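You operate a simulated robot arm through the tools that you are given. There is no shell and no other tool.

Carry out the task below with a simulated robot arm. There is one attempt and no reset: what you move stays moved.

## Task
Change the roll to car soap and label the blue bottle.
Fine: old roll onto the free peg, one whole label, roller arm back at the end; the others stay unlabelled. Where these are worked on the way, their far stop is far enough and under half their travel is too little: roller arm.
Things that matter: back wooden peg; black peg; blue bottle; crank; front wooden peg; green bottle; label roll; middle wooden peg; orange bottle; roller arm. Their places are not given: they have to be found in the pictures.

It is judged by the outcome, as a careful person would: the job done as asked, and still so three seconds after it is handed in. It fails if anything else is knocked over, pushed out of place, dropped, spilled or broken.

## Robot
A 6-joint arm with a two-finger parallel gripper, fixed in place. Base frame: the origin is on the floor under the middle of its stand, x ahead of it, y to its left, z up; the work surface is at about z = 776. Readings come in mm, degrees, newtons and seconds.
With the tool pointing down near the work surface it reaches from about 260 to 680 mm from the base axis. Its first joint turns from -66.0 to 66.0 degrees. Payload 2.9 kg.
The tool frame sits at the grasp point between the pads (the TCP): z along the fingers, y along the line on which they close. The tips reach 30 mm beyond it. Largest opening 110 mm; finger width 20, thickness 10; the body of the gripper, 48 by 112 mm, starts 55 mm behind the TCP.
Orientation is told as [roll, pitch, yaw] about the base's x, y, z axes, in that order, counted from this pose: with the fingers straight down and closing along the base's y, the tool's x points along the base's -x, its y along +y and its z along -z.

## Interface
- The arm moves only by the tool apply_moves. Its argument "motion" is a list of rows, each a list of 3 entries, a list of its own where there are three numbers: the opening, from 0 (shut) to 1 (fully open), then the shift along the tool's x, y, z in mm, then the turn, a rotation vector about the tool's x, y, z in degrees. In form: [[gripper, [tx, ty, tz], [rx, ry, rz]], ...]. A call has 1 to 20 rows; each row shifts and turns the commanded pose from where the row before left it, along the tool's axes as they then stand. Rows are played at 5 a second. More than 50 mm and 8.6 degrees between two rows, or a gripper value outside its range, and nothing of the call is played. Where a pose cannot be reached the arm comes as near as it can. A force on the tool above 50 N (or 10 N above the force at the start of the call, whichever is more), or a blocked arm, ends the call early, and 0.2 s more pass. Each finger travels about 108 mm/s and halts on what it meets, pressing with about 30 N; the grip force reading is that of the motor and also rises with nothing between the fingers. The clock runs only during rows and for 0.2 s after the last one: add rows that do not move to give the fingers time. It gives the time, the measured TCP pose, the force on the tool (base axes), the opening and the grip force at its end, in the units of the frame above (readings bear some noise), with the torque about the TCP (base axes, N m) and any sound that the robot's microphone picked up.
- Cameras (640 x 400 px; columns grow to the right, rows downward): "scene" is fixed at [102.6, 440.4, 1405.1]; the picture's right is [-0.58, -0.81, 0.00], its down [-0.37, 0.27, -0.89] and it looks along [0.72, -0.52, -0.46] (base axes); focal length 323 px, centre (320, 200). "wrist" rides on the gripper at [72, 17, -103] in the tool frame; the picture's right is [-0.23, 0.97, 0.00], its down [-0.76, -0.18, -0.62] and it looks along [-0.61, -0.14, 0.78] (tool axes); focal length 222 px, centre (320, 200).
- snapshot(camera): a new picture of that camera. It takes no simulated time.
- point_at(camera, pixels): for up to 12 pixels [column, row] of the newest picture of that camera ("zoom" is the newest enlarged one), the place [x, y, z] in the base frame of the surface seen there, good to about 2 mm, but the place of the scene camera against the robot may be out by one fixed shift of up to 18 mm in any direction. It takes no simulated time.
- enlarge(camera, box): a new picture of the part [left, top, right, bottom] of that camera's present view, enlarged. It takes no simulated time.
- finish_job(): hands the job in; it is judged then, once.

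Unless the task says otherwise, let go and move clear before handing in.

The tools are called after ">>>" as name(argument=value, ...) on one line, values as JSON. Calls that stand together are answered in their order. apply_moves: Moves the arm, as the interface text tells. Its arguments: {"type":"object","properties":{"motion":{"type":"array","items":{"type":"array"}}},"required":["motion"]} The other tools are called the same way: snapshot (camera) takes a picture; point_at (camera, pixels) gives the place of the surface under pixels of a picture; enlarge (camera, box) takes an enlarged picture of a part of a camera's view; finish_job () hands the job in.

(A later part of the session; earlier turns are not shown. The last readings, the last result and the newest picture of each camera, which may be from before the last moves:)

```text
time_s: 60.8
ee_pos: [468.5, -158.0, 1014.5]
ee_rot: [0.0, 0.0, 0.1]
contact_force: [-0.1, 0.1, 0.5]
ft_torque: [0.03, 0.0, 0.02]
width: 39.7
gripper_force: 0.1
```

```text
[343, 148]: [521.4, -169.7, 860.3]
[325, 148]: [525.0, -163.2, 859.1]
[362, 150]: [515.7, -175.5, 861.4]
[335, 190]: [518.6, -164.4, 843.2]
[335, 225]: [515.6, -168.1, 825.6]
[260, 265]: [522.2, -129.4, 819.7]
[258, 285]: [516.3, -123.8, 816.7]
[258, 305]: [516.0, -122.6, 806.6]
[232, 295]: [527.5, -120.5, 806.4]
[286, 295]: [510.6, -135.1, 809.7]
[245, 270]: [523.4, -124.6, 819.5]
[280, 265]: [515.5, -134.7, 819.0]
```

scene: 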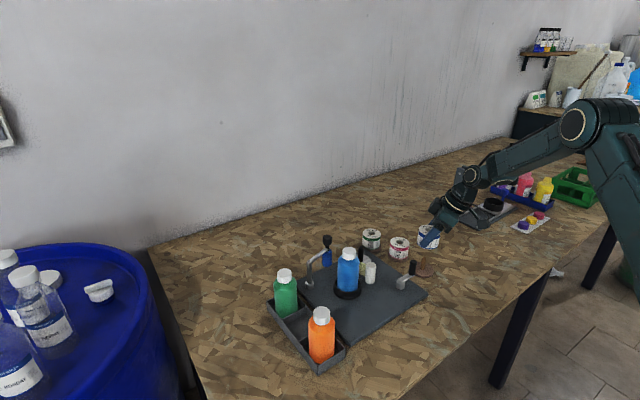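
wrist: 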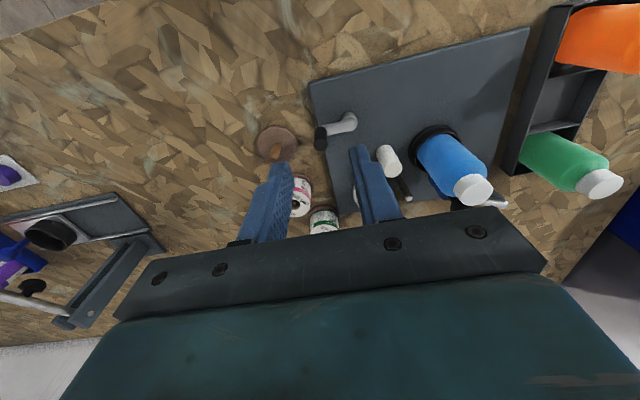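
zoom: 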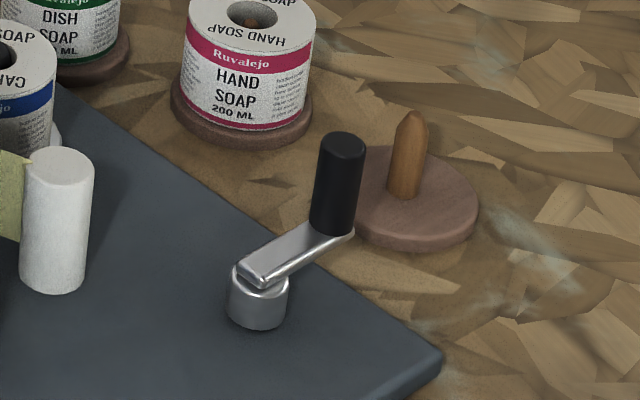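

The handle's centre is about (514.5,-167), top z≈852, and the boss axis is about (514.5,-124), giving a crank radius of about 43 mm. I'll move above the handle and yaw to -90° so the fingers close along the handle's path.

>>> apply_moves(motion=[[0.36, [-23, -4.4, 0], [0, 0, 0]], [0.36, [-23, -4.4, 0], [0, 0, 0]], [0.36, [0, 0, 0], [0, 0, 8.2]], [0.36, [0, 0, 0], [0, 0, 8.2]], [0.36, [0, 0, 0], [0, 0, 8.2]], [0.36, [0, 0, 0], [0, 0, 8.2]], [0.36, [0, 0, 0], [0, 0, 8.2]], [0.36, [0, 0, 0], [0, 0, 8.2]], [0.36, [0, 0, 0], [0, 0, 8.2]], [0.36, [0, 0, 0], [0, 0, 8.2]], [0.36, [0, 0, 0], [0, 0, 8.2]], [0.36, [0, 0, 0], [0, 0, 8.2]], [0.36, [0, 0, 0], [0, 0, 8.0]], [0.36, [0, 0, 0], [0, 0, 0]]])

>>> snapshot(camera="wrist")

>>> snapshot(camera="scene")

```text
time_s: 63.8
ee_pos: [512.2, -168.0, 1011.7]
ee_rot: [-0.1, -0.1, -90.1]
contact_force: [0.4, 0.7, 0.0]
ft_torque: [0.05, -0.03, -0.03]
width: 39.4
gripper_force: 0.1
```

```text
taken
```

wrist: 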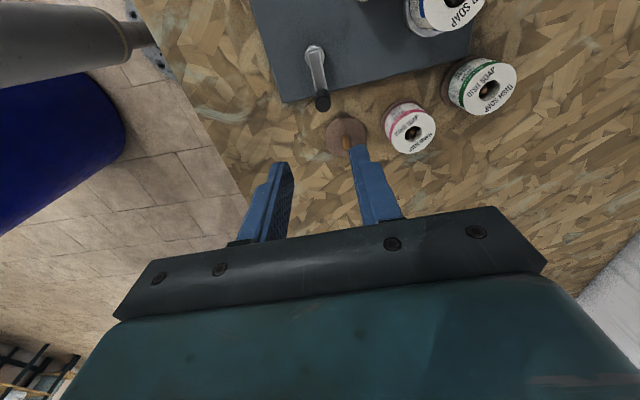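

```text
taken
```

scene: 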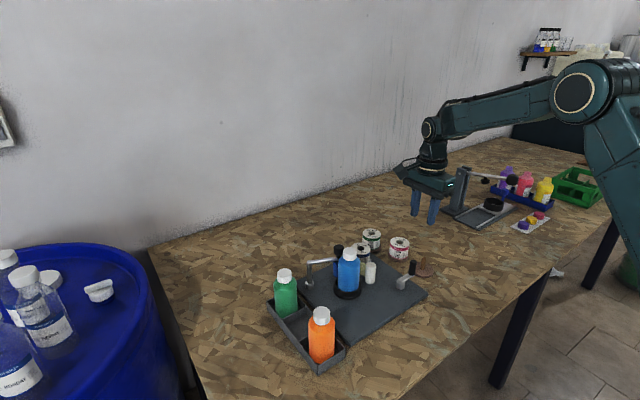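

Yaw -90° was reached without trouble. From here the handle top shows at about (322,100) and the boss at (315,50), so I'll measure them again from this side.

>>> enlarge(camera="wrist", box=[270, 20, 370, 130])

```text
3.64 times, centred on (320, 75) of wrist
```

zoom: 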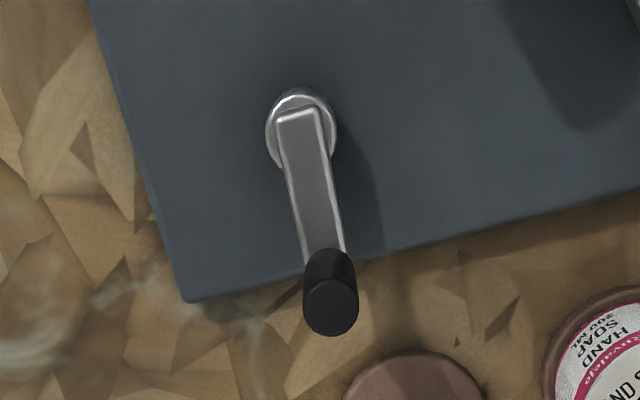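

>>> point_at(camera="zoom", pixels=[[331, 308], [308, 306], [355, 306], [331, 286], [331, 330], [301, 118], [278, 122], [327, 118], [300, 95], [310, 180], [300, 130], [330, 130]])

>>> apply_moves(motion=[[0.36, [0, 0, 0], [0, 0, 0]]])

```text
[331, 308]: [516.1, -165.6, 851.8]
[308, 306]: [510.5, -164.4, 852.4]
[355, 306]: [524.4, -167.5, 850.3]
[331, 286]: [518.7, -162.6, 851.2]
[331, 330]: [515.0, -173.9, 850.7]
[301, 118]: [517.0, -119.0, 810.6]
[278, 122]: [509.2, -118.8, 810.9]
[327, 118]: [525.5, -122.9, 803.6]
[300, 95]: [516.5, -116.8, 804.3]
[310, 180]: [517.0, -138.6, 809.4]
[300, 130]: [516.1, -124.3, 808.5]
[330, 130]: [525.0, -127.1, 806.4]
```

```text
time_s: 64.2
ee_pos: [510.9, -168.4, 1011.7]
ee_rot: [-0.1, 0.0, -90.0]
contact_force: [0.6, 0.0, 0.2]
ft_torque: [-0.01, -0.03, -0.05]
width: 39.6
gripper_force: 0.1
```

The handle is at about (515.3,-166.5) and the boss at (516.5,-125), with arm top z≈811. I'll centre over the handle and descend to z≈848.

>>> apply_moves(motion=[[0.36, [1.7, 3.8, 20], [0, 0, 0]], [0.36, [0, 0, 40], [0, 0, 0]], [0.36, [0, 0, 40], [0, 0, 0]], [0.36, [0, 0, 30], [0, 0, 0]], [0.36, [0, 0, 18], [0, 0, 0]], [0.36, [0, 0, 15], [0, 0, 0]], [0.36, [0, 0, 0], [0, 0, 0]]])

>>> snapshot(camera="wrist")

>>> enlarge(camera="scene", box=[340, 220, 440, 300])

```text
time_s: 65.8
ee_pos: [512.4, -166.1, 848.6]
ee_rot: [-0.1, 0.0, -90.0]
contact_force: [-0.7, 0.6, -0.1]
ft_torque: [0.03, 0.01, -0.02]
width: 39.6
gripper_force: 0.1
```

```text
taken
```

wrist: 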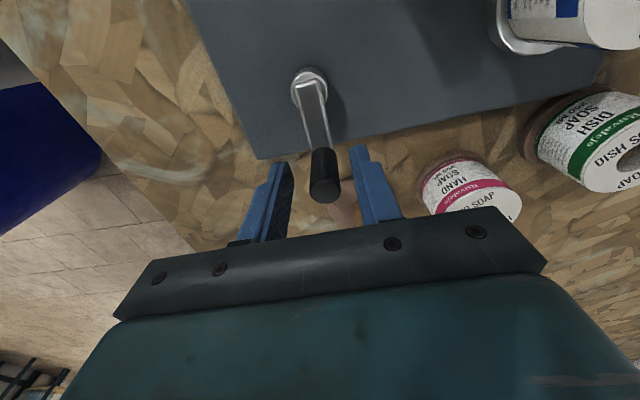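

```text
5.00 times, centred on (390, 260) of scene
```

zoom: 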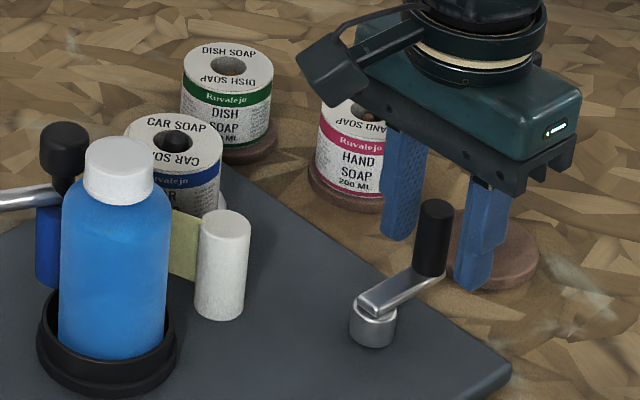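

The handle's top is at (325,190), about 2.5 mm to the tool's +y side of centre. I'll correct that and close on the handle.

>>> apply_moves(motion=[[0.36, [1, 2.5, 0], [0, 0, 0]], [0.2, [0, 0, 0], [0, 0, 0]], [0.1, [0, 0, 0], [0, 0, 0]], [0.06, [0, 0, 0], [0, 0, 0]], [0.06, [0, 0, 0], [0, 0, 0]]])

>>> snapshot(camera="wrist")

```text
time_s: 67.0
ee_pos: [514.1, -165.5, 848.4]
ee_rot: [0.0, 0.0, -90.0]
contact_force: [1.4, -0.2, 0.0]
ft_torque: [-0.33, 0.04, -0.03]
width: 17.1
gripper_force: 45.2
```

```text
taken
```

wrist: 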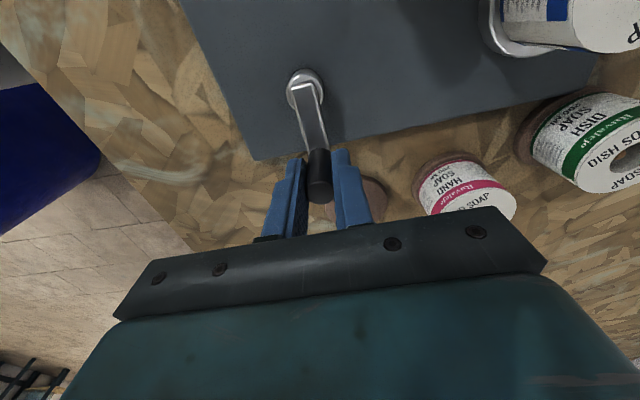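

The handle is gripped at 17 mm. I'll turn the crank 30° counter-clockwise (the way the take-up roller would have to pull the web) and check the forces and the web.

>>> apply_moves(motion=[[0.06, [0.23, 4.34, 0], [0, 0, -6]], [0.06, [0.23, 4.34, 0], [0, 0, -6]], [0.06, [0.23, 4.34, 0], [0, 0, -6]], [0.06, [0.23, 4.34, 0], [0, 0, -6]], [0.06, [0.23, 4.34, 0], [0, 0, -6]], [0.06, [0, 0, 0], [0, 0, 0]]])

>>> snapshot(camera="wrist")

>>> enlarge(camera="scene", box=[330, 220, 430, 300])

```text
time_s: 68.4
ee_pos: [536.1, -160.8, 848.4]
ee_rot: [-0.2, 0.2, -59.9]
contact_force: [0.3, -1.1, -28.3]
ft_torque: [-0.14, -0.94, 0.06]
width: 17.2
gripper_force: 44.7
```

```text
taken
```

wrist: 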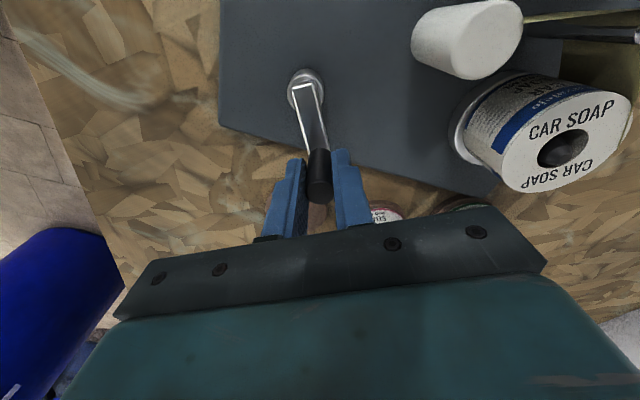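

```text
5.00 times, centred on (380, 260) of scene
```

zoom: 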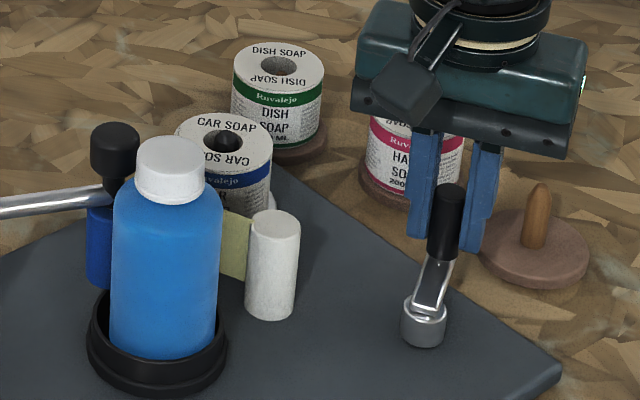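

The crank follows, but a -28 N vertical pull has built up on the tool. I'll lower the command by a fraction to relieve it and look closely at the web near the bottle.

>>> apply_moves(motion=[[0.06, [0, 0, 0.7], [0, 0, 0]], [0.06, [0, 0, 0], [0, 0, 0]]])

>>> enlarge(camera="scene", box=[330, 235, 390, 285])

>>> enlarge(camera="wrist", box=[400, 0, 640, 200])

```text
time_s: 69.0
ee_pos: [534.1, -160.3, 848.9]
ee_rot: [-0.2, 0.2, -59.9]
contact_force: [-7.3, 0.4, -20.4]
ft_torque: [0.78, -0.2, 0.23]
width: 16.8
gripper_force: 45.3
```

```text
8.00 times, centred on (360, 260) of scene
```

zoom: 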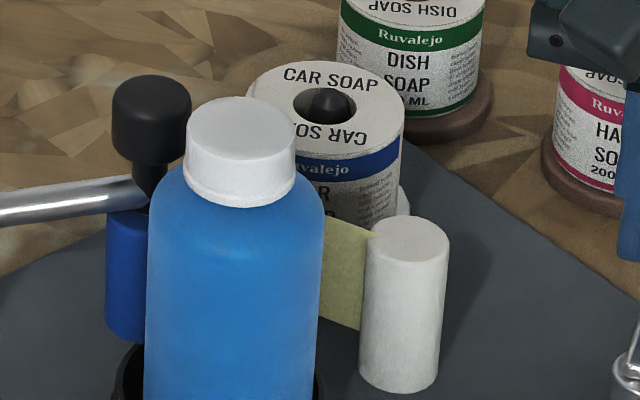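

```text
2.00 times, centred on (520, 100) of wrist
```

zoom: 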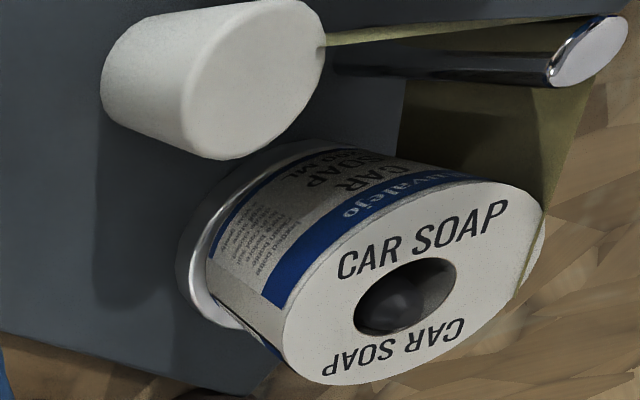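

No label is visible yet and the roll's print hasn't turned. I'll briefly relax the grip to clear the vertical strain, then re-grip.

>>> apply_moves(motion=[[0.22, [0, 0, 0], [0, 0, 0]], [0.22, [0, 0, 0], [0, 0, 0]]])

>>> apply_moves(motion=[[0.22, [0, 0, 0], [0, 0, 0]]])

>>> snapshot(camera="wrist")

```text
time_s: 69.6
ee_pos: [537.8, -160.1, 850.8]
ee_rot: [0.1, 0.0, -60.0]
contact_force: [1.4, 0.0, 0.5]
ft_torque: [0.0, 0.02, 0.0]
width: 24.3
gripper_force: 0.0
```

```text
time_s: 70.0
ee_pos: [535.7, -161.2, 850.2]
ee_rot: [-0.1, 0.0, -60.0]
contact_force: [0.2, 0.3, 0.5]
ft_torque: [0.0, 0.01, 0.01]
width: 23.8
gripper_force: 0.0
```

```text
taken
```

wrist: 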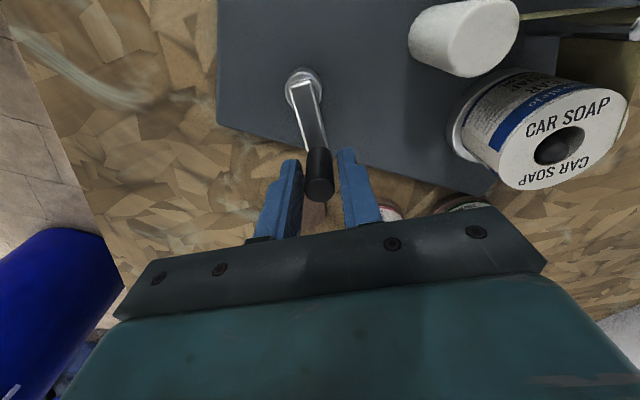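

With the grip relaxed the strain is gone, and the tool sits on the expected circle at (536.5,-160.7). I'll keep a loose cage around the handle and continue counter-clockwise another 60°, then look for any feeding.

>>> apply_moves(motion=[[0.19, [0.23, 4.34, 0], [0, 0, -6]], [0.19, [0.23, 4.34, 0], [0, 0, -6]], [0.19, [0.23, 4.34, 0], [0, 0, -6]], [0.19, [0.23, 4.34, 0], [0, 0, -6]], [0.19, [0.23, 4.34, 0], [0, 0, -6]], [0.19, [0, 0, 0], [0, 0, 0]]])

>>> snapshot(camera="wrist")

>>> enlarge(camera="scene", box=[320, 230, 420, 300])

```text
time_s: 71.4
ee_pos: [552.5, -144.5, 849.5]
ee_rot: [-0.1, 0.0, -29.9]
contact_force: [-0.1, -0.9, 0.4]
ft_torque: [0.0, -0.03, -0.01]
width: 21.1
gripper_force: 0.4
```

```text
taken
```

wrist: 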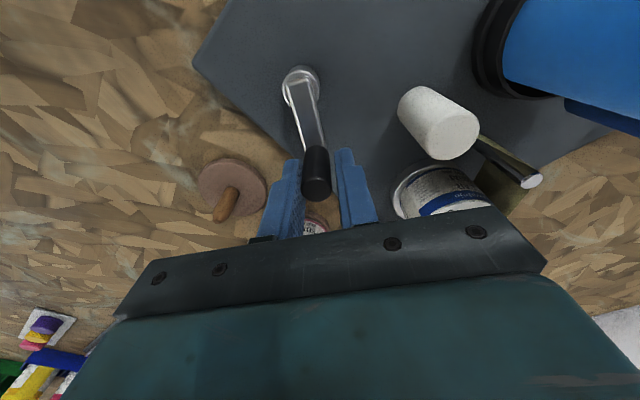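

```text
5.71 times, centred on (370, 265) of scene
```

zoom: 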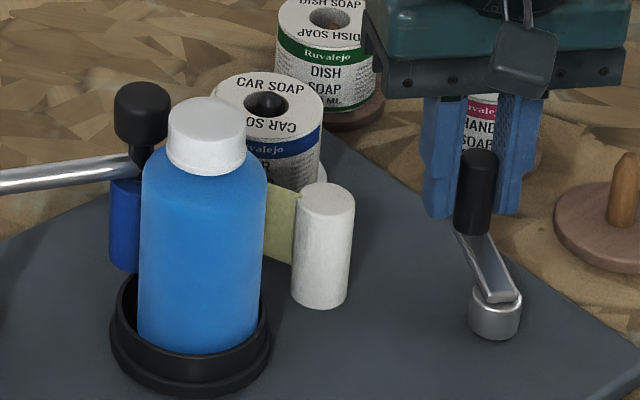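

The crank is now at about -30° (60° turned), with no visible change from the scene camera. I'll enlarge the wrist view of the gap between the peel pin and the bottle.

>>> enlarge(camera="wrist", box=[380, 0, 640, 220])

```text
1.82 times, centred on (510, 110) of wrist
```

zoom: 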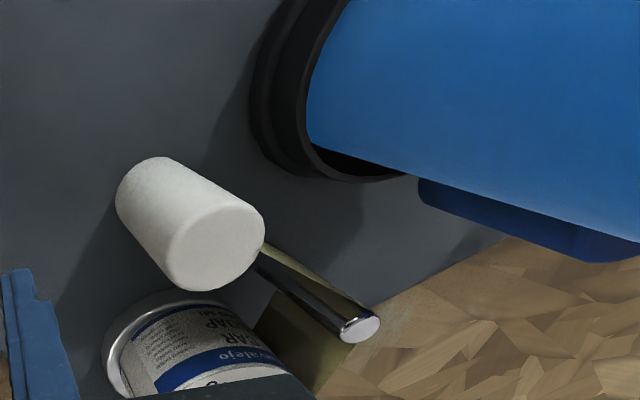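

No label is emerging at the pin after 60° counter-clockwise, so this may be the idle direction. I'll turn back clockwise past the start by about 30° and check the pin again.

>>> apply_moves(motion=[[0.19, [0.23, -4.34, 0], [0, 0, 6]], [0.19, [0.23, -4.34, 0], [0, 0, 6]], [0.19, [0.23, -4.34, 0], [0, 0, 6]], [0.19, [0.23, -4.34, 0], [0, 0, 6]], [0.19, [0.23, -4.34, 0], [0, 0, 6]], [0.19, [0.23, -4.34, 0], [0, 0, 6]], [0.19, [0.23, -4.34, 0], [0, 0, 6]], [0.19, [0.23, -4.34, 0], [0, 0, 6]], [0.19, [0.23, -4.34, 0], [0, 0, 6]], [0.19, [0.23, -4.34, 0], [0, 0, 6]], [0.19, [0, 0, 0], [0, 0, 0]]])

>>> snapshot(camera="wrist")

>>> enlarge(camera="scene", box=[320, 230, 420, 300])

```text
time_s: 73.8
ee_pos: [518.6, -163.6, 850.0]
ee_rot: [0.1, 0.0, -90.1]
contact_force: [0.6, -0.4, -0.1]
ft_torque: [0.01, 0.0, -0.02]
width: 21.1
gripper_force: 0.6
```

```text
taken
```

wrist: 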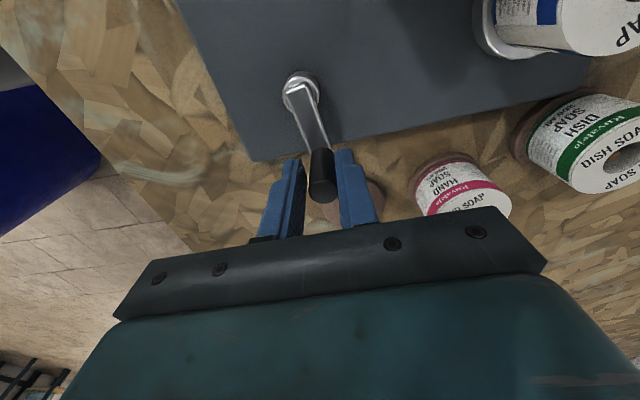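

```text
5.71 times, centred on (370, 265) of scene
```

zoom: 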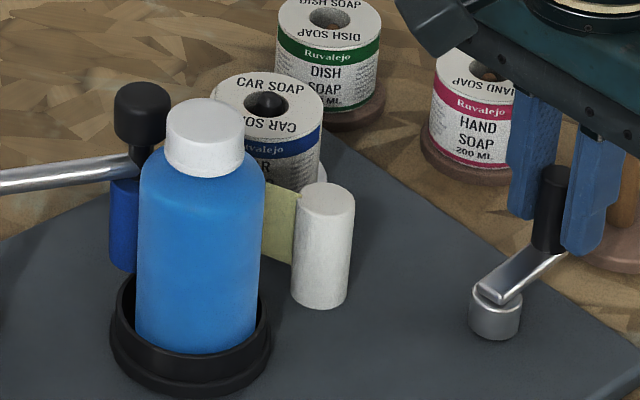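

The crank is back at its start. The bottle's cap seems to have shifted by about 0.5 px with the crank's motion, so the cup may turn with the crank. I'll go 36° further clockwise and look at the pin.

>>> apply_moves(motion=[[0.19, [0.23, -4.34, 0], [0, 0, 6]], [0.19, [0.23, -4.34, 0], [0, 0, 6]], [0.19, [0.23, -4.34, 0], [0, 0, 6]], [0.19, [0.23, -4.34, 0], [0, 0, 6]], [0.19, [0.23, -4.34, 0], [0, 0, 6]], [0.19, [0.23, -4.34, 0], [0, 0, 6]], [0.19, [0, 0, 0], [0, 0, 0]]])

>>> snapshot(camera="wrist")

>>> enlarge(camera="scene", box=[320, 230, 420, 300])

```text
time_s: 75.4
ee_pos: [494.1, -157.6, 849.2]
ee_rot: [0.0, 0.0, -126.1]
contact_force: [0.9, -0.8, 0.3]
ft_torque: [0.01, 0.01, -0.06]
width: 21.1
gripper_force: 0.5
```

```text
taken
```

wrist: 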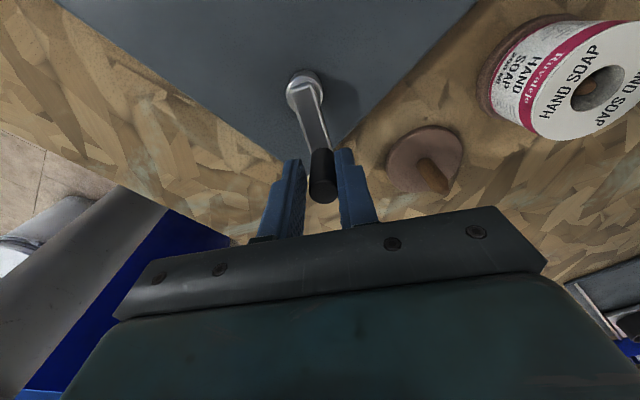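

```text
5.71 times, centred on (370, 265) of scene
```

zoom: 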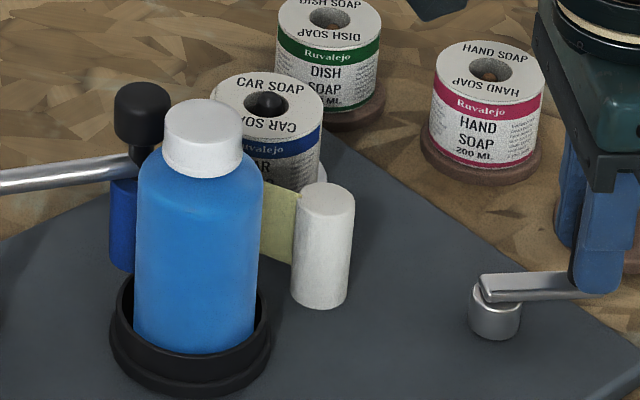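

Turning clockwise moved the bottle's cap leftward (zoom 164→162), so the cup turns with the crank, but still no label emerges. The web, roll and roller geometry all agree with counter-clockwise feeding, so I'll turn counter-clockwise in stages and watch.

>>> apply_moves(motion=[[0.19, [0.23, 4.34, 0], [0, 0, -6]], [0.19, [0.23, 4.34, 0], [0, 0, -6]], [0.19, [0.23, 4.34, 0], [0, 0, -6]], [0.19, [0.23, 4.34, 0], [0, 0, -6]], [0.19, [0.23, 4.34, 0], [0, 0, -6]], [0.19, [0.23, 4.34, 0], [0, 0, -6]], [0.19, [0.23, 4.34, 0], [0, 0, -6]], [0.19, [0.23, 4.34, 0], [0, 0, -6]], [0.19, [0.23, 4.34, 0], [0, 0, -6]], [0.19, [0.23, 4.34, 0], [0, 0, -6]], [0.19, [0.23, 4.34, 0], [0, 0, -6]], [0.19, [0.23, 4.34, 0], [0, 0, -6]], [0.19, [0.23, 4.34, 0], [0, 0, -6]], [0.19, [0.23, 4.34, 0], [0, 0, -6]], [0.19, [0.23, 4.34, 0], [0, 0, -6]], [0.19, [0.23, 4.34, 0], [0, 0, -6]], [0.19, [0, 0, 0], [0, 0, 0]]])

>>> snapshot(camera="wrist")

>>> enlarge(camera="scene", box=[320, 230, 420, 300])

```text
time_s: 79.0
ee_pos: [553.4, -145.7, 851.4]
ee_rot: [0.1, -0.1, -29.9]
contact_force: [0.1, -0.1, -0.3]
ft_torque: [-0.02, 0.03, -0.01]
width: 21.1
gripper_force: 0.4
```

```text
taken
```

wrist: 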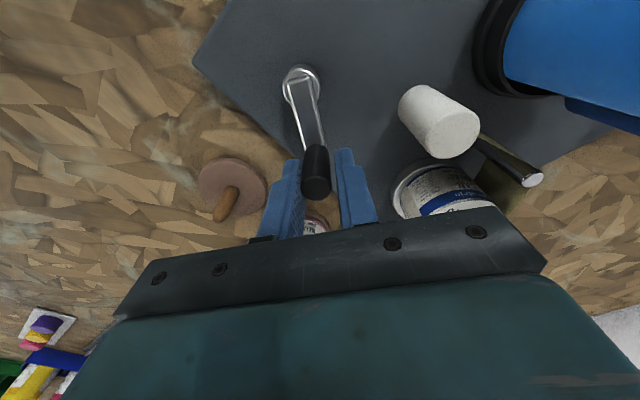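

```text
5.71 times, centred on (370, 265) of scene
```

zoom: 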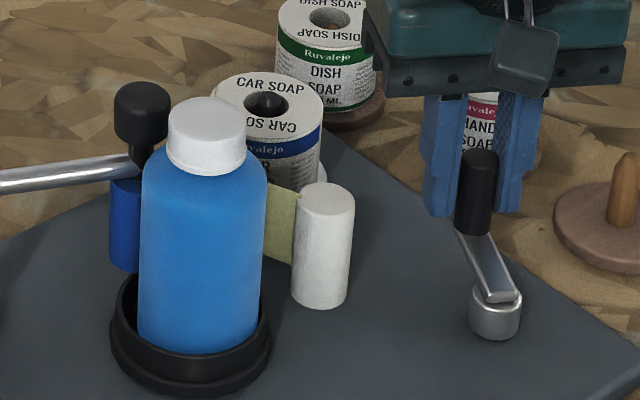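

The bottle returned exactly to its earlier place as the crank came back to -30°, confirming the cup is linked to the crank. I'll continue counter-clockwise another 60° and check for a label.

>>> apply_moves(motion=[[0.19, [0.23, 4.34, 0], [0, 0, -6]], [0.19, [0.23, 4.34, 0], [0, 0, -6]], [0.19, [0.23, 4.34, 0], [0, 0, -6]], [0.19, [0.23, 4.34, 0], [0, 0, -6]], [0.19, [0.23, 4.34, 0], [0, 0, -6]], [0.19, [0.23, 4.34, 0], [0, 0, -6]], [0.19, [0.23, 4.34, 0], [0, 0, -6]], [0.19, [0.23, 4.34, 0], [0, 0, -6]], [0.19, [0.23, 4.34, 0], [0, 0, -6]], [0.19, [0.23, 4.34, 0], [0, 0, -6]], [0.19, [0, 0, 0], [0, 0, 0]]])

>>> snapshot(camera="wrist")

>>> enlarge(camera="scene", box=[320, 230, 420, 300])

```text
time_s: 81.4
ee_pos: [550.6, -104.1, 849.2]
ee_rot: [0.1, 0.0, 30.1]
contact_force: [0.3, -0.9, 0.7]
ft_torque: [-0.03, 0.0, -0.01]
width: 21.1
gripper_force: 0.3
```

```text
taken
```

wrist: 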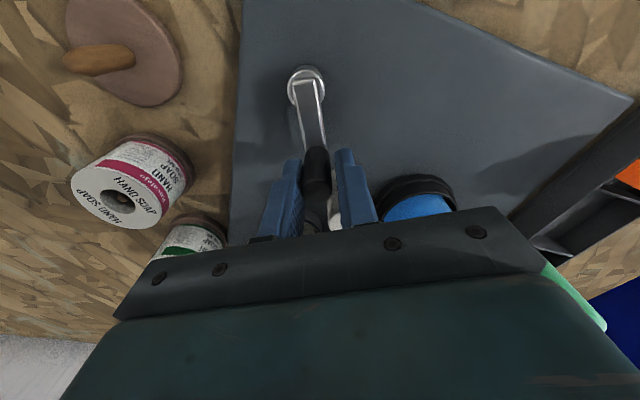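

```text
5.71 times, centred on (370, 265) of scene
```

zoom: 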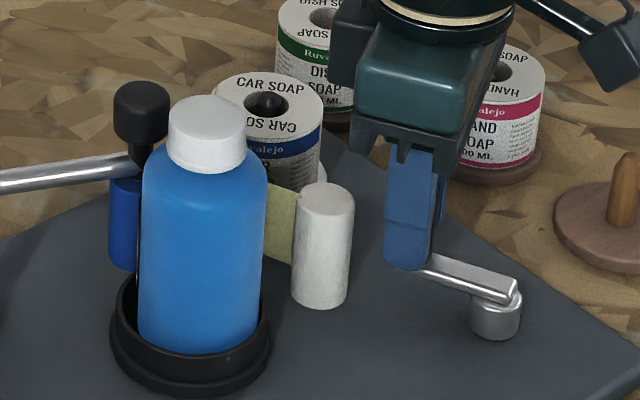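

At the bottle's left edge near zoom (138,260) a thin light line may have appeared between the roller and the bottle. I'll enlarge that spot.

>>> enlarge(camera="scene", box=[330, 240, 370, 290])

```text
8.00 times, centred on (350, 265) of scene
```

zoom: 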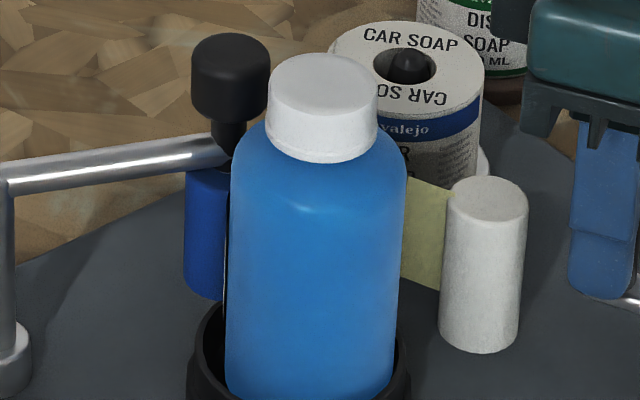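

A label's leading edge is showing at the bottle's left side (zoom x≈227, rows 175–350), so counter-clockwise feeds the label. I'll continue in smaller stages, watching the label's progress.

>>> apply_moves(motion=[[0.19, [0.23, 4.34, 0], [0, 0, -6]], [0.19, [0.23, 4.34, 0], [0, 0, -6]], [0.19, [0.23, 4.34, 0], [0, 0, -6]], [0.19, [0.23, 4.34, 0], [0, 0, -6]], [0.19, [0.23, 4.34, 0], [0, 0, -6]], [0.19, [0, 0, 0], [0, 0, 0]]])

>>> snapshot(camera="wrist")

>>> enlarge(camera="scene", box=[330, 240, 370, 290])

```text
time_s: 82.8
ee_pos: [538.2, -88.7, 848.8]
ee_rot: [0.0, 0.0, 60.1]
contact_force: [0.6, -0.4, -0.1]
ft_torque: [0.0, -0.02, 0.0]
width: 21.1
gripper_force: 0.6
```

```text
taken
```

wrist: 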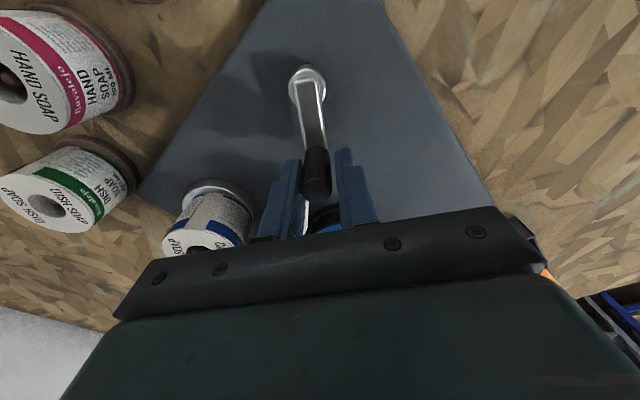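

```text
8.00 times, centred on (350, 265) of scene
```

zoom: 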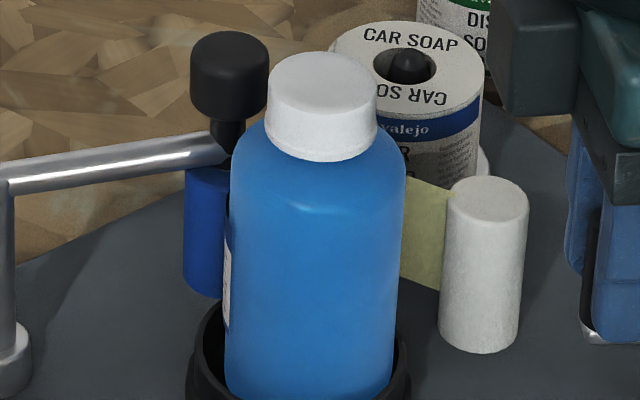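

The white label edge has come round to zoom (228,280), so feeding is progressing at roughly the crank's rate. I'll turn another 30° to yaw 90°, where I need to re-grip.

>>> apply_moves(motion=[[0.19, [0.23, 4.34, 0], [0, 0, -6]], [0.19, [0.23, 4.34, 0], [0, 0, -6]], [0.19, [0.23, 4.34, 0], [0, 0, -6]], [0.19, [0.23, 4.34, 0], [0, 0, -6]], [0.19, [0.23, 4.34, 0], [0, 0, -6]], [0.19, [0, 0, 0], [0, 0, 0]]])

>>> snapshot(camera="wrist")

>>> enlarge(camera="scene", box=[330, 240, 370, 290])

```text
time_s: 84.2
ee_pos: [518.3, -83.5, 848.7]
ee_rot: [0.0, 0.0, 90.1]
contact_force: [0.1, -0.1, -0.3]
ft_torque: [0.0, -0.04, -0.01]
width: 21.2
gripper_force: 0.4
```

```text
taken
```

wrist: 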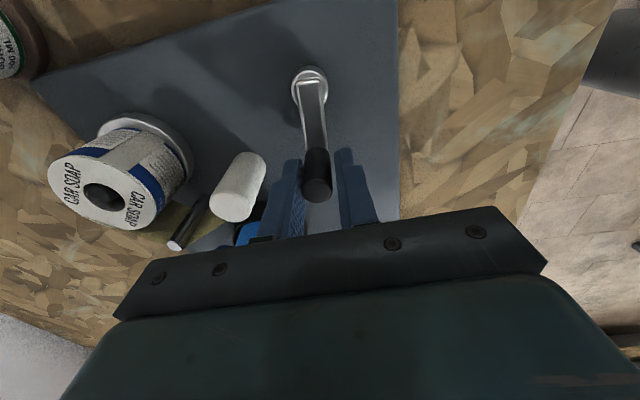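

```text
8.00 times, centred on (350, 265) of scene
```

zoom: 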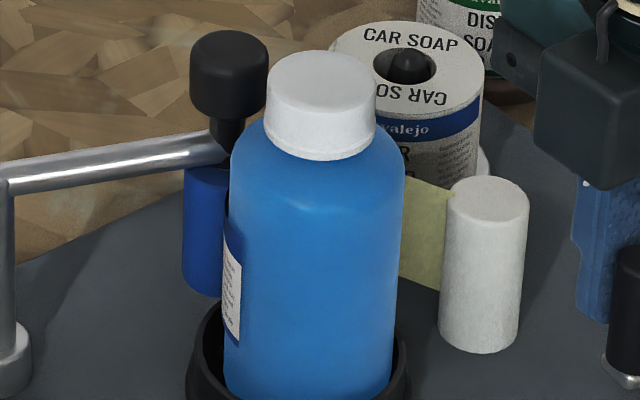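

The label is growing around the bottle (its edge is now at zoom x≈242). I'll open slightly, lift off the handle, and turn the tool back 180° for the second half of the turn.

>>> apply_moves(motion=[[0.27, [0, 0, 0], [0, 0, 0]], [0.27, [0, 0, -15], [0, 0, 0]], [0.27, [0, 0, -30], [0, 0, 0]], [0.27, [0, 0, -25], [0, 0, 0]], [0.27, [0, 0, 0], [0, 0, 8.2]], [0.27, [0, 0, 0], [0, 0, 8.2]], [0.27, [0, 0, 0], [0, 0, 8.2]], [0.27, [0, 0, 0], [0, 0, 8.2]], [0.27, [0, 0, 0], [0, 0, 8.2]], [0.27, [0, 0, 0], [0, 0, 8.2]], [0.27, [0, 0, 0], [0, 0, 8.2]], [0.27, [0, 0, 0], [0, 0, 8.2]], [0.27, [0, 0, 0], [0, 0, 8.2]], [0.27, [0, 0, 0], [0, 0, 8.2]], [0.27, [0, 0, 0], [0, 0, 8.0]], [0.27, [0, 0, 0], [0, 0, 0]]])

>>> snapshot(camera="wrist")

>>> enlarge(camera="scene", box=[330, 230, 430, 300])

```text
time_s: 87.6
ee_pos: [517.4, -83.8, 919.1]
ee_rot: [0.1, 0.0, -0.2]
contact_force: [-0.6, -0.4, 0.1]
ft_torque: [-0.01, 0.0, 0.0]
width: 29.8
gripper_force: 0.0
```

```text
taken
```

wrist: 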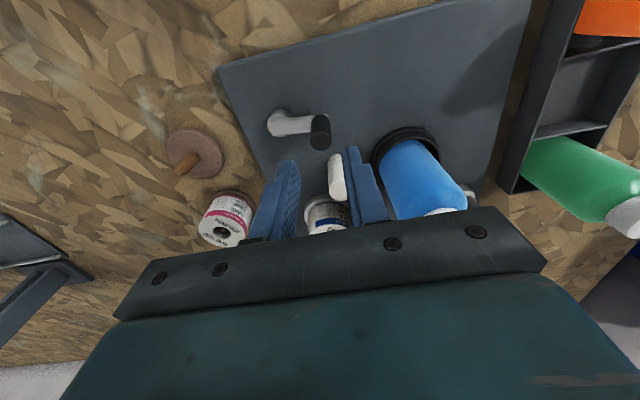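

```text
5.71 times, centred on (380, 265) of scene
```

zoom: 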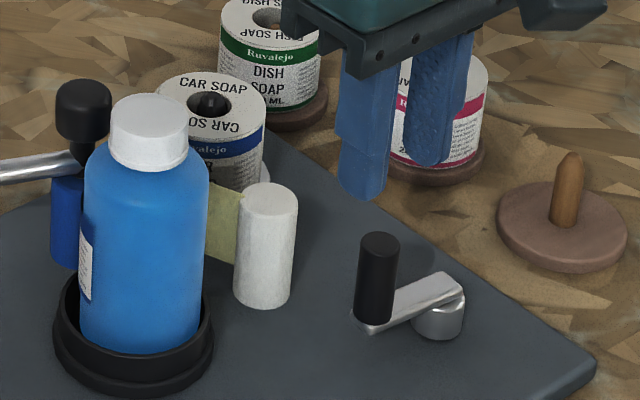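

The crank holds at +90° with the handle at wrist (320,130). I'll measure the handle's position before continuing the 180° re-orientation.

>>> point_at(camera="wrist", pixels=[[320, 128], [320, 140], [312, 142], [328, 142], [290, 124], [275, 124], [425, 160]])

>>> enlarge(camera="wrist", box=[260, 90, 480, 220])

```text
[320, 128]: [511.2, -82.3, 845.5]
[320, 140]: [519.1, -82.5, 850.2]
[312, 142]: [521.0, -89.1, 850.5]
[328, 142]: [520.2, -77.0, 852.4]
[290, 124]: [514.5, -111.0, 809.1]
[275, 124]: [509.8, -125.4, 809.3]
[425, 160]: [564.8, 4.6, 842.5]
```

```text
2.91 times, centred on (370, 155) of wrist
```

zoom: 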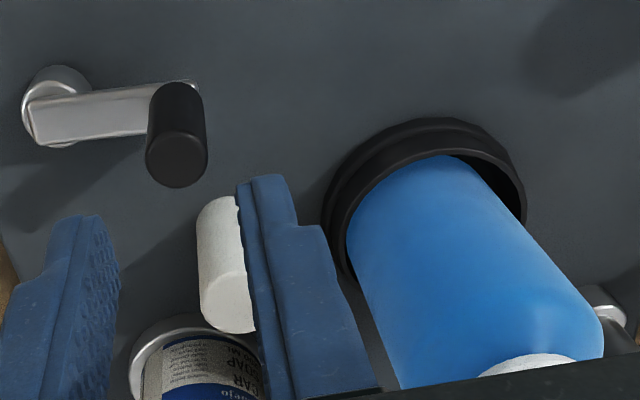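

The handle is at about (519.3,-83), i.e. the crank has turned about 176°. I'll finish rotating the tool to -90°, then lower over the handle again.

>>> apply_moves(motion=[[0.27, [0, 0, 0], [0, 0, 8.2]], [0.27, [0, 0, 0], [0, 0, 8.2]], [0.27, [0, 0, 0], [0, 0, 8.2]], [0.27, [0, 0, 0], [0, 0, 8.2]], [0.27, [0, 0, 0], [0, 0, 8.2]], [0.27, [0, 0, 0], [0, 0, 8.2]], [0.27, [0, 0, 0], [0, 0, 8.2]], [0.27, [0, 0, 0], [0, 0, 8.2]], [0.27, [0, 0, 0], [0, 0, 8.2]], [0.27, [0, 0, 0], [0, 0, 8.2]], [0.27, [0, 0, 0], [0, 0, 8.0]], [0.27, [0.8, 0.5, 0], [0, 0, 0]], [0.27, [0, 0, 0], [0, 0, 0]]])

>>> snapshot(camera="wrist")

>>> snapshot(camera="scene")

```text
time_s: 90.4
ee_pos: [518.4, -82.4, 919.0]
ee_rot: [0.0, 0.0, -90.0]
contact_force: [-0.3, 0.2, -0.5]
ft_torque: [0.02, -0.01, 0.01]
width: 29.8
gripper_force: 0.0
```

```text
taken
```

wrist: 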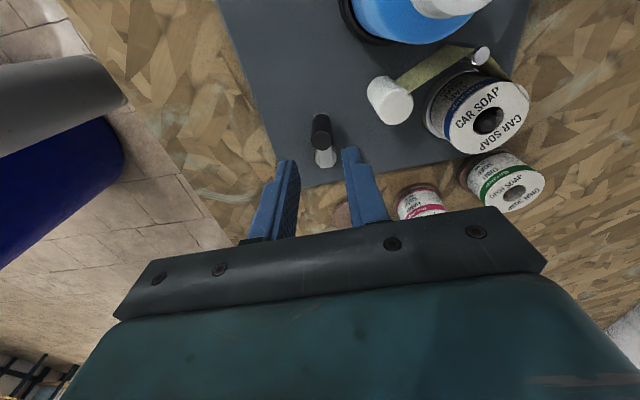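

```text
taken
```

scene: 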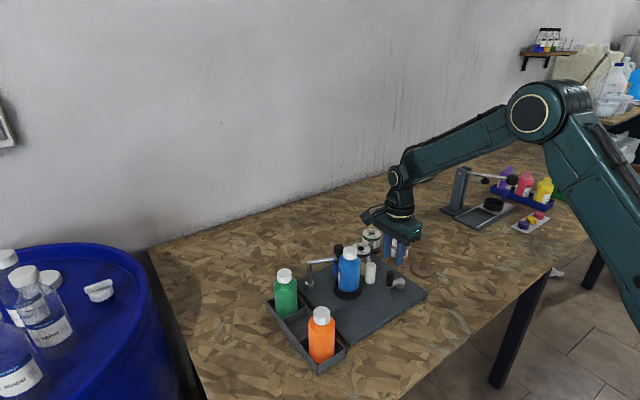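

The tool is above the handle again, with the handle at wrist (322,130) in line. I'll look at the pin-bottle gap from here before lowering.

>>> enlarge(camera="wrist", box=[330, 0, 550, 130])

```text
2.91 times, centred on (440, 65) of wrist
```

zoom: 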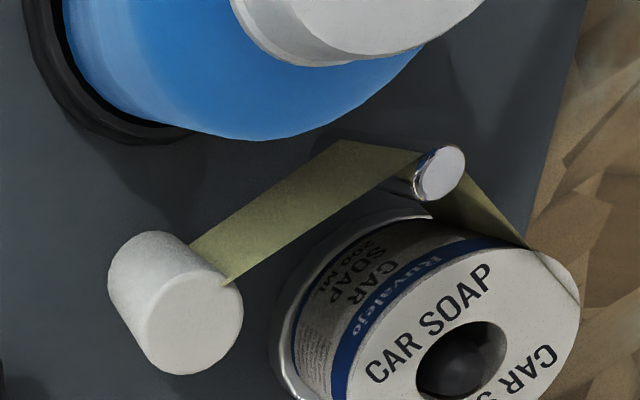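

From here the web, pin and roll all look normal. I'll lower around the handle.

>>> apply_moves(motion=[[0.27, [0, 0, 25], [0, 0, 0]], [0.27, [0, 0, 25], [0, 0, 0]], [0.27, [0, 0, 20], [0, 0, 0]], [0.19, [0, 0, 0], [0, 0, 0]], [0.19, [0, 0, 0], [0, 0, 0]]])

>>> snapshot(camera="wrist")

>>> enlarge(camera="scene", box=[330, 230, 430, 300])

```text
time_s: 91.6
ee_pos: [518.5, -83.8, 847.9]
ee_rot: [0.1, -0.1, -90.0]
contact_force: [-0.3, -0.3, -0.5]
ft_torque: [0.01, 0.01, -0.02]
width: 20.9
gripper_force: 0.1
```

```text
taken
```

wrist: 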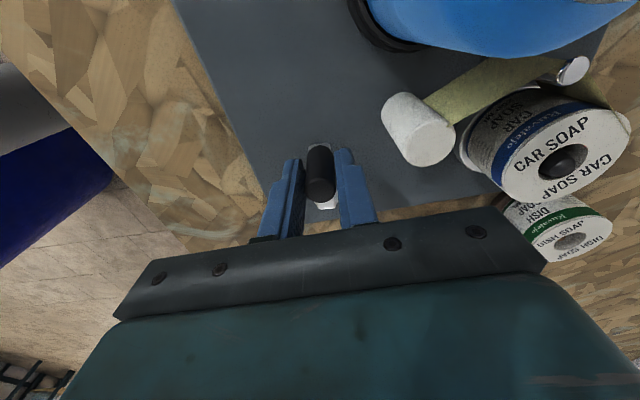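

```text
5.71 times, centred on (380, 265) of scene
```

zoom: 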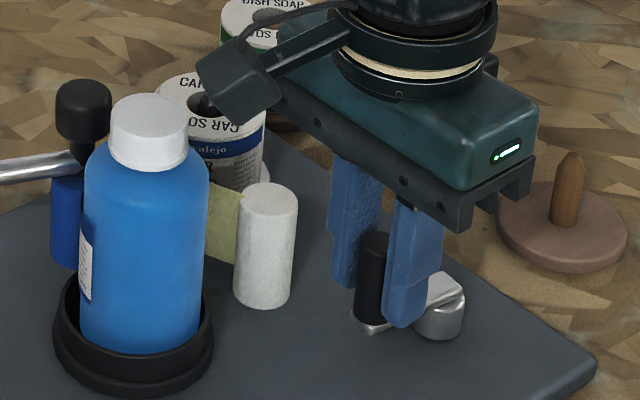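

The handle is caged between the fingers. I'll continue counter-clockwise 30° and watch the label.

>>> apply_moves(motion=[[0.19, [-0.23, -4.34, 0], [0, 0, -6]], [0.19, [-0.23, -4.34, 0], [0, 0, -6]], [0.19, [-0.23, -4.34, 0], [0, 0, -6]], [0.19, [-0.23, -4.34, 0], [0, 0, -6]], [0.19, [-0.23, -4.34, 0], [0, 0, -6]], [0.19, [0, 0, 0], [0, 0, 0]]])

>>> snapshot(camera="wrist")

>>> enlarge(camera="scene", box=[330, 240, 370, 290])

```text
time_s: 93.0
ee_pos: [497.9, -89.1, 848.0]
ee_rot: [-0.1, 0.1, -59.9]
contact_force: [0.8, 0.2, -0.2]
ft_torque: [0.0, -0.01, -0.01]
width: 21.1
gripper_force: 0.5
```

```text
taken
```

wrist: 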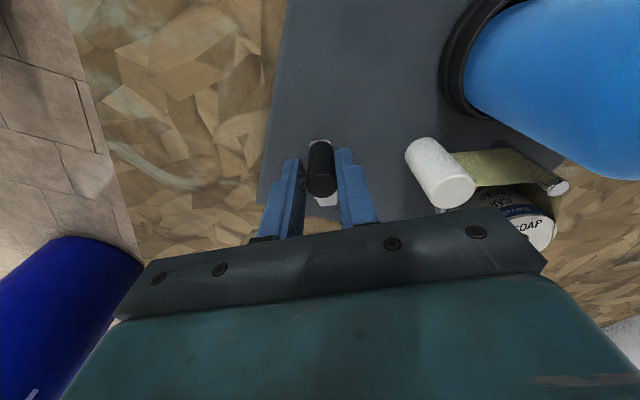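

```text
8.00 times, centred on (350, 265) of scene
```

zoom: 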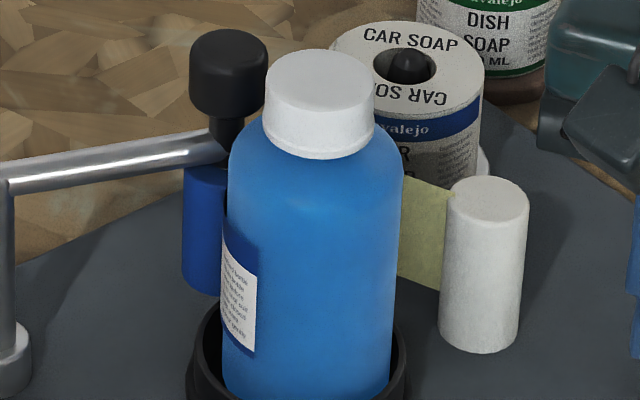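

The label now shows small print, with its edge at zoom x≈257, about 15° further round the bottle. I'll continue another 30°.

>>> apply_moves(motion=[[0.19, [-0.23, -4.34, 0], [0, 0, -6]], [0.19, [-0.23, -4.34, 0], [0, 0, -6]], [0.19, [-0.23, -4.34, 0], [0, 0, -6]], [0.19, [-0.23, -4.34, 0], [0, 0, -6]], [0.19, [-0.23, -4.34, 0], [0, 0, -6]], [0.19, [0, 0, 0], [0, 0, 0]]])

>>> snapshot(camera="wrist")

>>> enlarge(camera="scene", box=[330, 240, 370, 290])

```text
time_s: 94.4
ee_pos: [480.9, -101.2, 850.3]
ee_rot: [-0.1, 0.0, -30.0]
contact_force: [0.2, 0.1, 0.4]
ft_torque: [0.05, -0.02, -0.03]
width: 21.1
gripper_force: 0.0
```

```text
taken
```

wrist: 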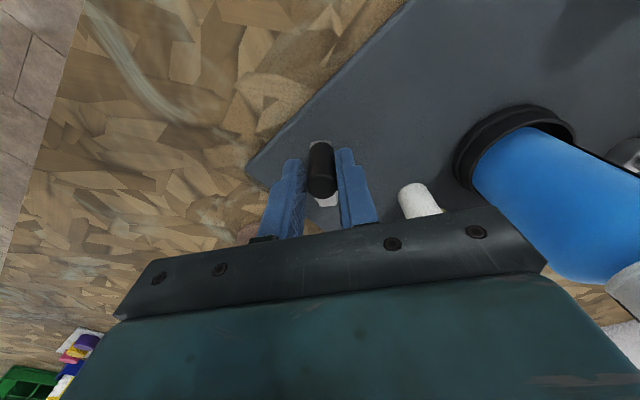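

```text
8.00 times, centred on (350, 265) of scene
```

zoom: 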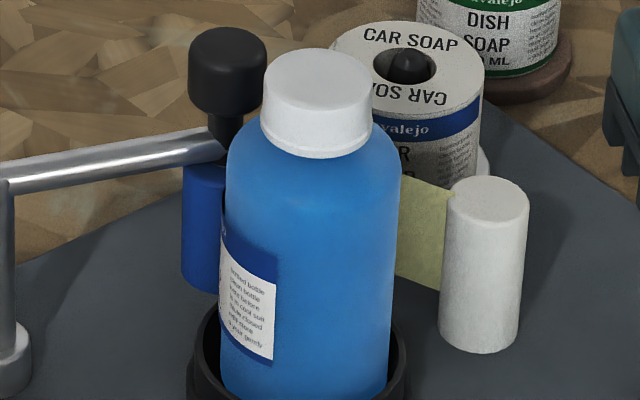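

The label edge has advanced to zoom x≈275, about 15° per 30° of crank, with the blue band visible. I'll continue 30° more.

>>> apply_moves(motion=[[0.19, [-0.23, -4.34, 0], [0, 0, -6]], [0.19, [-0.23, -4.34, 0], [0, 0, -6]], [0.19, [-0.23, -4.34, 0], [0, 0, -6]], [0.19, [-0.23, -4.34, 0], [0, 0, -6]], [0.19, [-0.23, -4.34, 0], [0, 0, -6]], [0.19, [0, 0, 0], [0, 0, 0]]])

>>> snapshot(camera="wrist")

>>> enlarge(camera="scene", box=[330, 240, 370, 290])

```text
time_s: 95.8
ee_pos: [477.4, -122.9, 850.9]
ee_rot: [0.0, 0.0, 0.2]
contact_force: [-0.8, 0.0, 0.6]
ft_torque: [0.01, 0.02, 0.01]
width: 20.7
gripper_force: 0.1
```

```text
taken
```

wrist: 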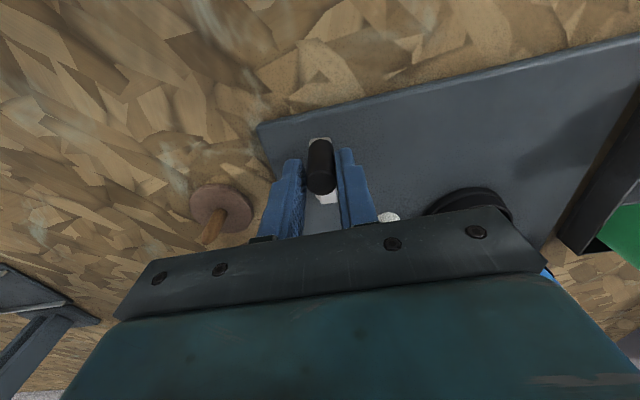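

```text
8.00 times, centred on (350, 265) of scene
```

zoom: 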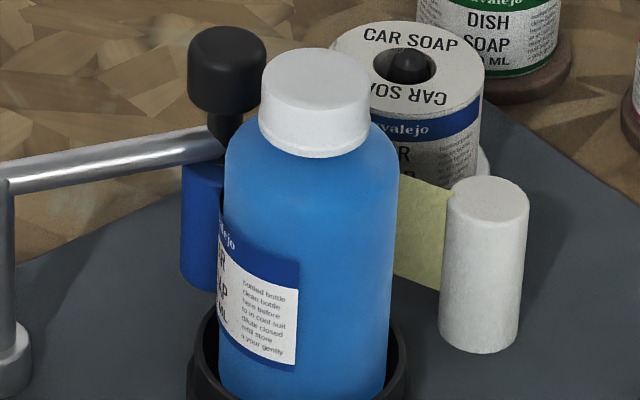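

The label now reads "…alejo / CAR SOAP / 200 ML" with its leading edge at zoom x≈298. I'll check the handle's place in the grip, since it looks slightly off-centre, before continuing.

>>> enlarge(camera="wrist", box=[250, 110, 410, 230])

>>> point_at(camera="wrist", pixels=[[321, 182], [321, 192], [312, 182], [330, 182], [320, 172], [318, 140], [325, 198]])

```text
3.33 times, centred on (330, 170) of wrist
```

zoom: 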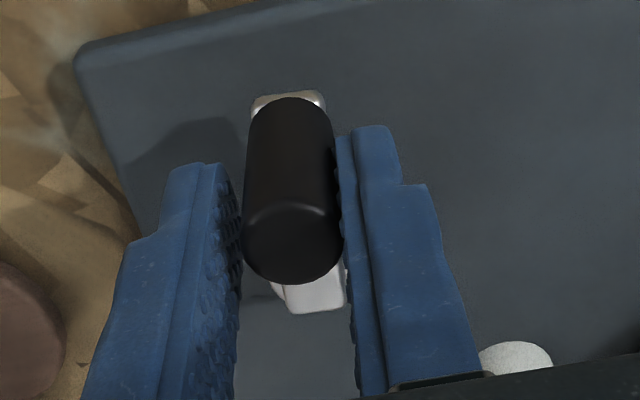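

```text
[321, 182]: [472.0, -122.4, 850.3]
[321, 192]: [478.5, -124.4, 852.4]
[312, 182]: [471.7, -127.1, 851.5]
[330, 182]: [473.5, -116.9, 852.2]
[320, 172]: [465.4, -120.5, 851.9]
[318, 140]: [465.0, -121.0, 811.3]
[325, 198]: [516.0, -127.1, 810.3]
```

The handle is about 5 mm outward of the TCP but still well within the pads. I'll shift 4 mm outward, use a slightly larger radius, and continue 30°.

>>> apply_moves(motion=[[0.19, [4, 0, 0], [0, 0, 0]], [0.19, [-0.24, -4.55, 0], [0, 0, -6]], [0.19, [-0.24, -4.55, 0], [0, 0, -6]], [0.19, [-0.24, -4.55, 0], [0, 0, -6]], [0.19, [-0.24, -4.55, 0], [0, 0, -6]], [0.19, [-0.24, -4.55, 0], [0, 0, -6]], [0.19, [0, 0, 0], [0, 0, 0]]])

>>> snapshot(camera="wrist")

>>> enlarge(camera="scene", box=[330, 240, 370, 290])

```text
time_s: 97.4
ee_pos: [478.1, -144.8, 849.1]
ee_rot: [0.0, 0.0, 30.0]
contact_force: [0.4, 0.2, -0.8]
ft_torque: [0.0, -0.01, 0.02]
width: 21.0
gripper_force: 0.4
```

```text
taken
```

wrist: 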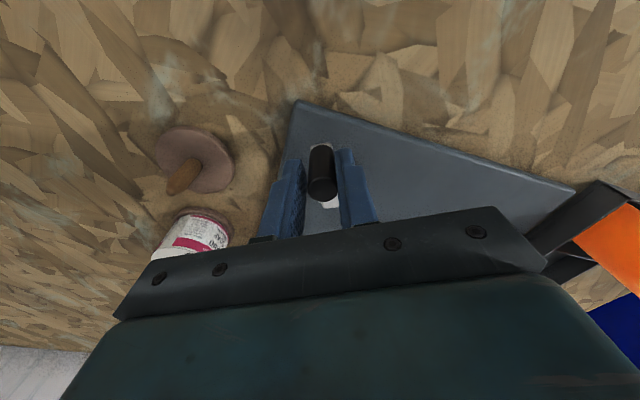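

```text
8.00 times, centred on (350, 265) of scene
```

zoom: 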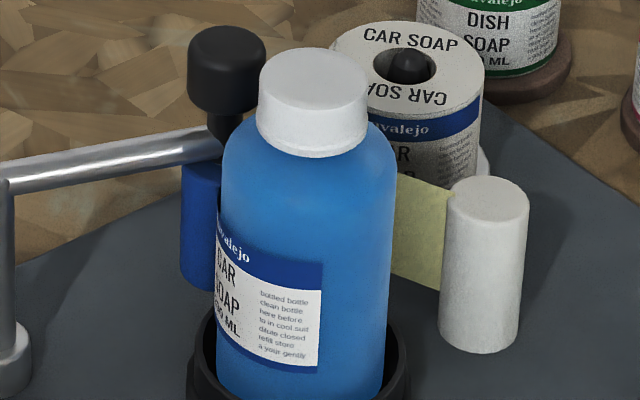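

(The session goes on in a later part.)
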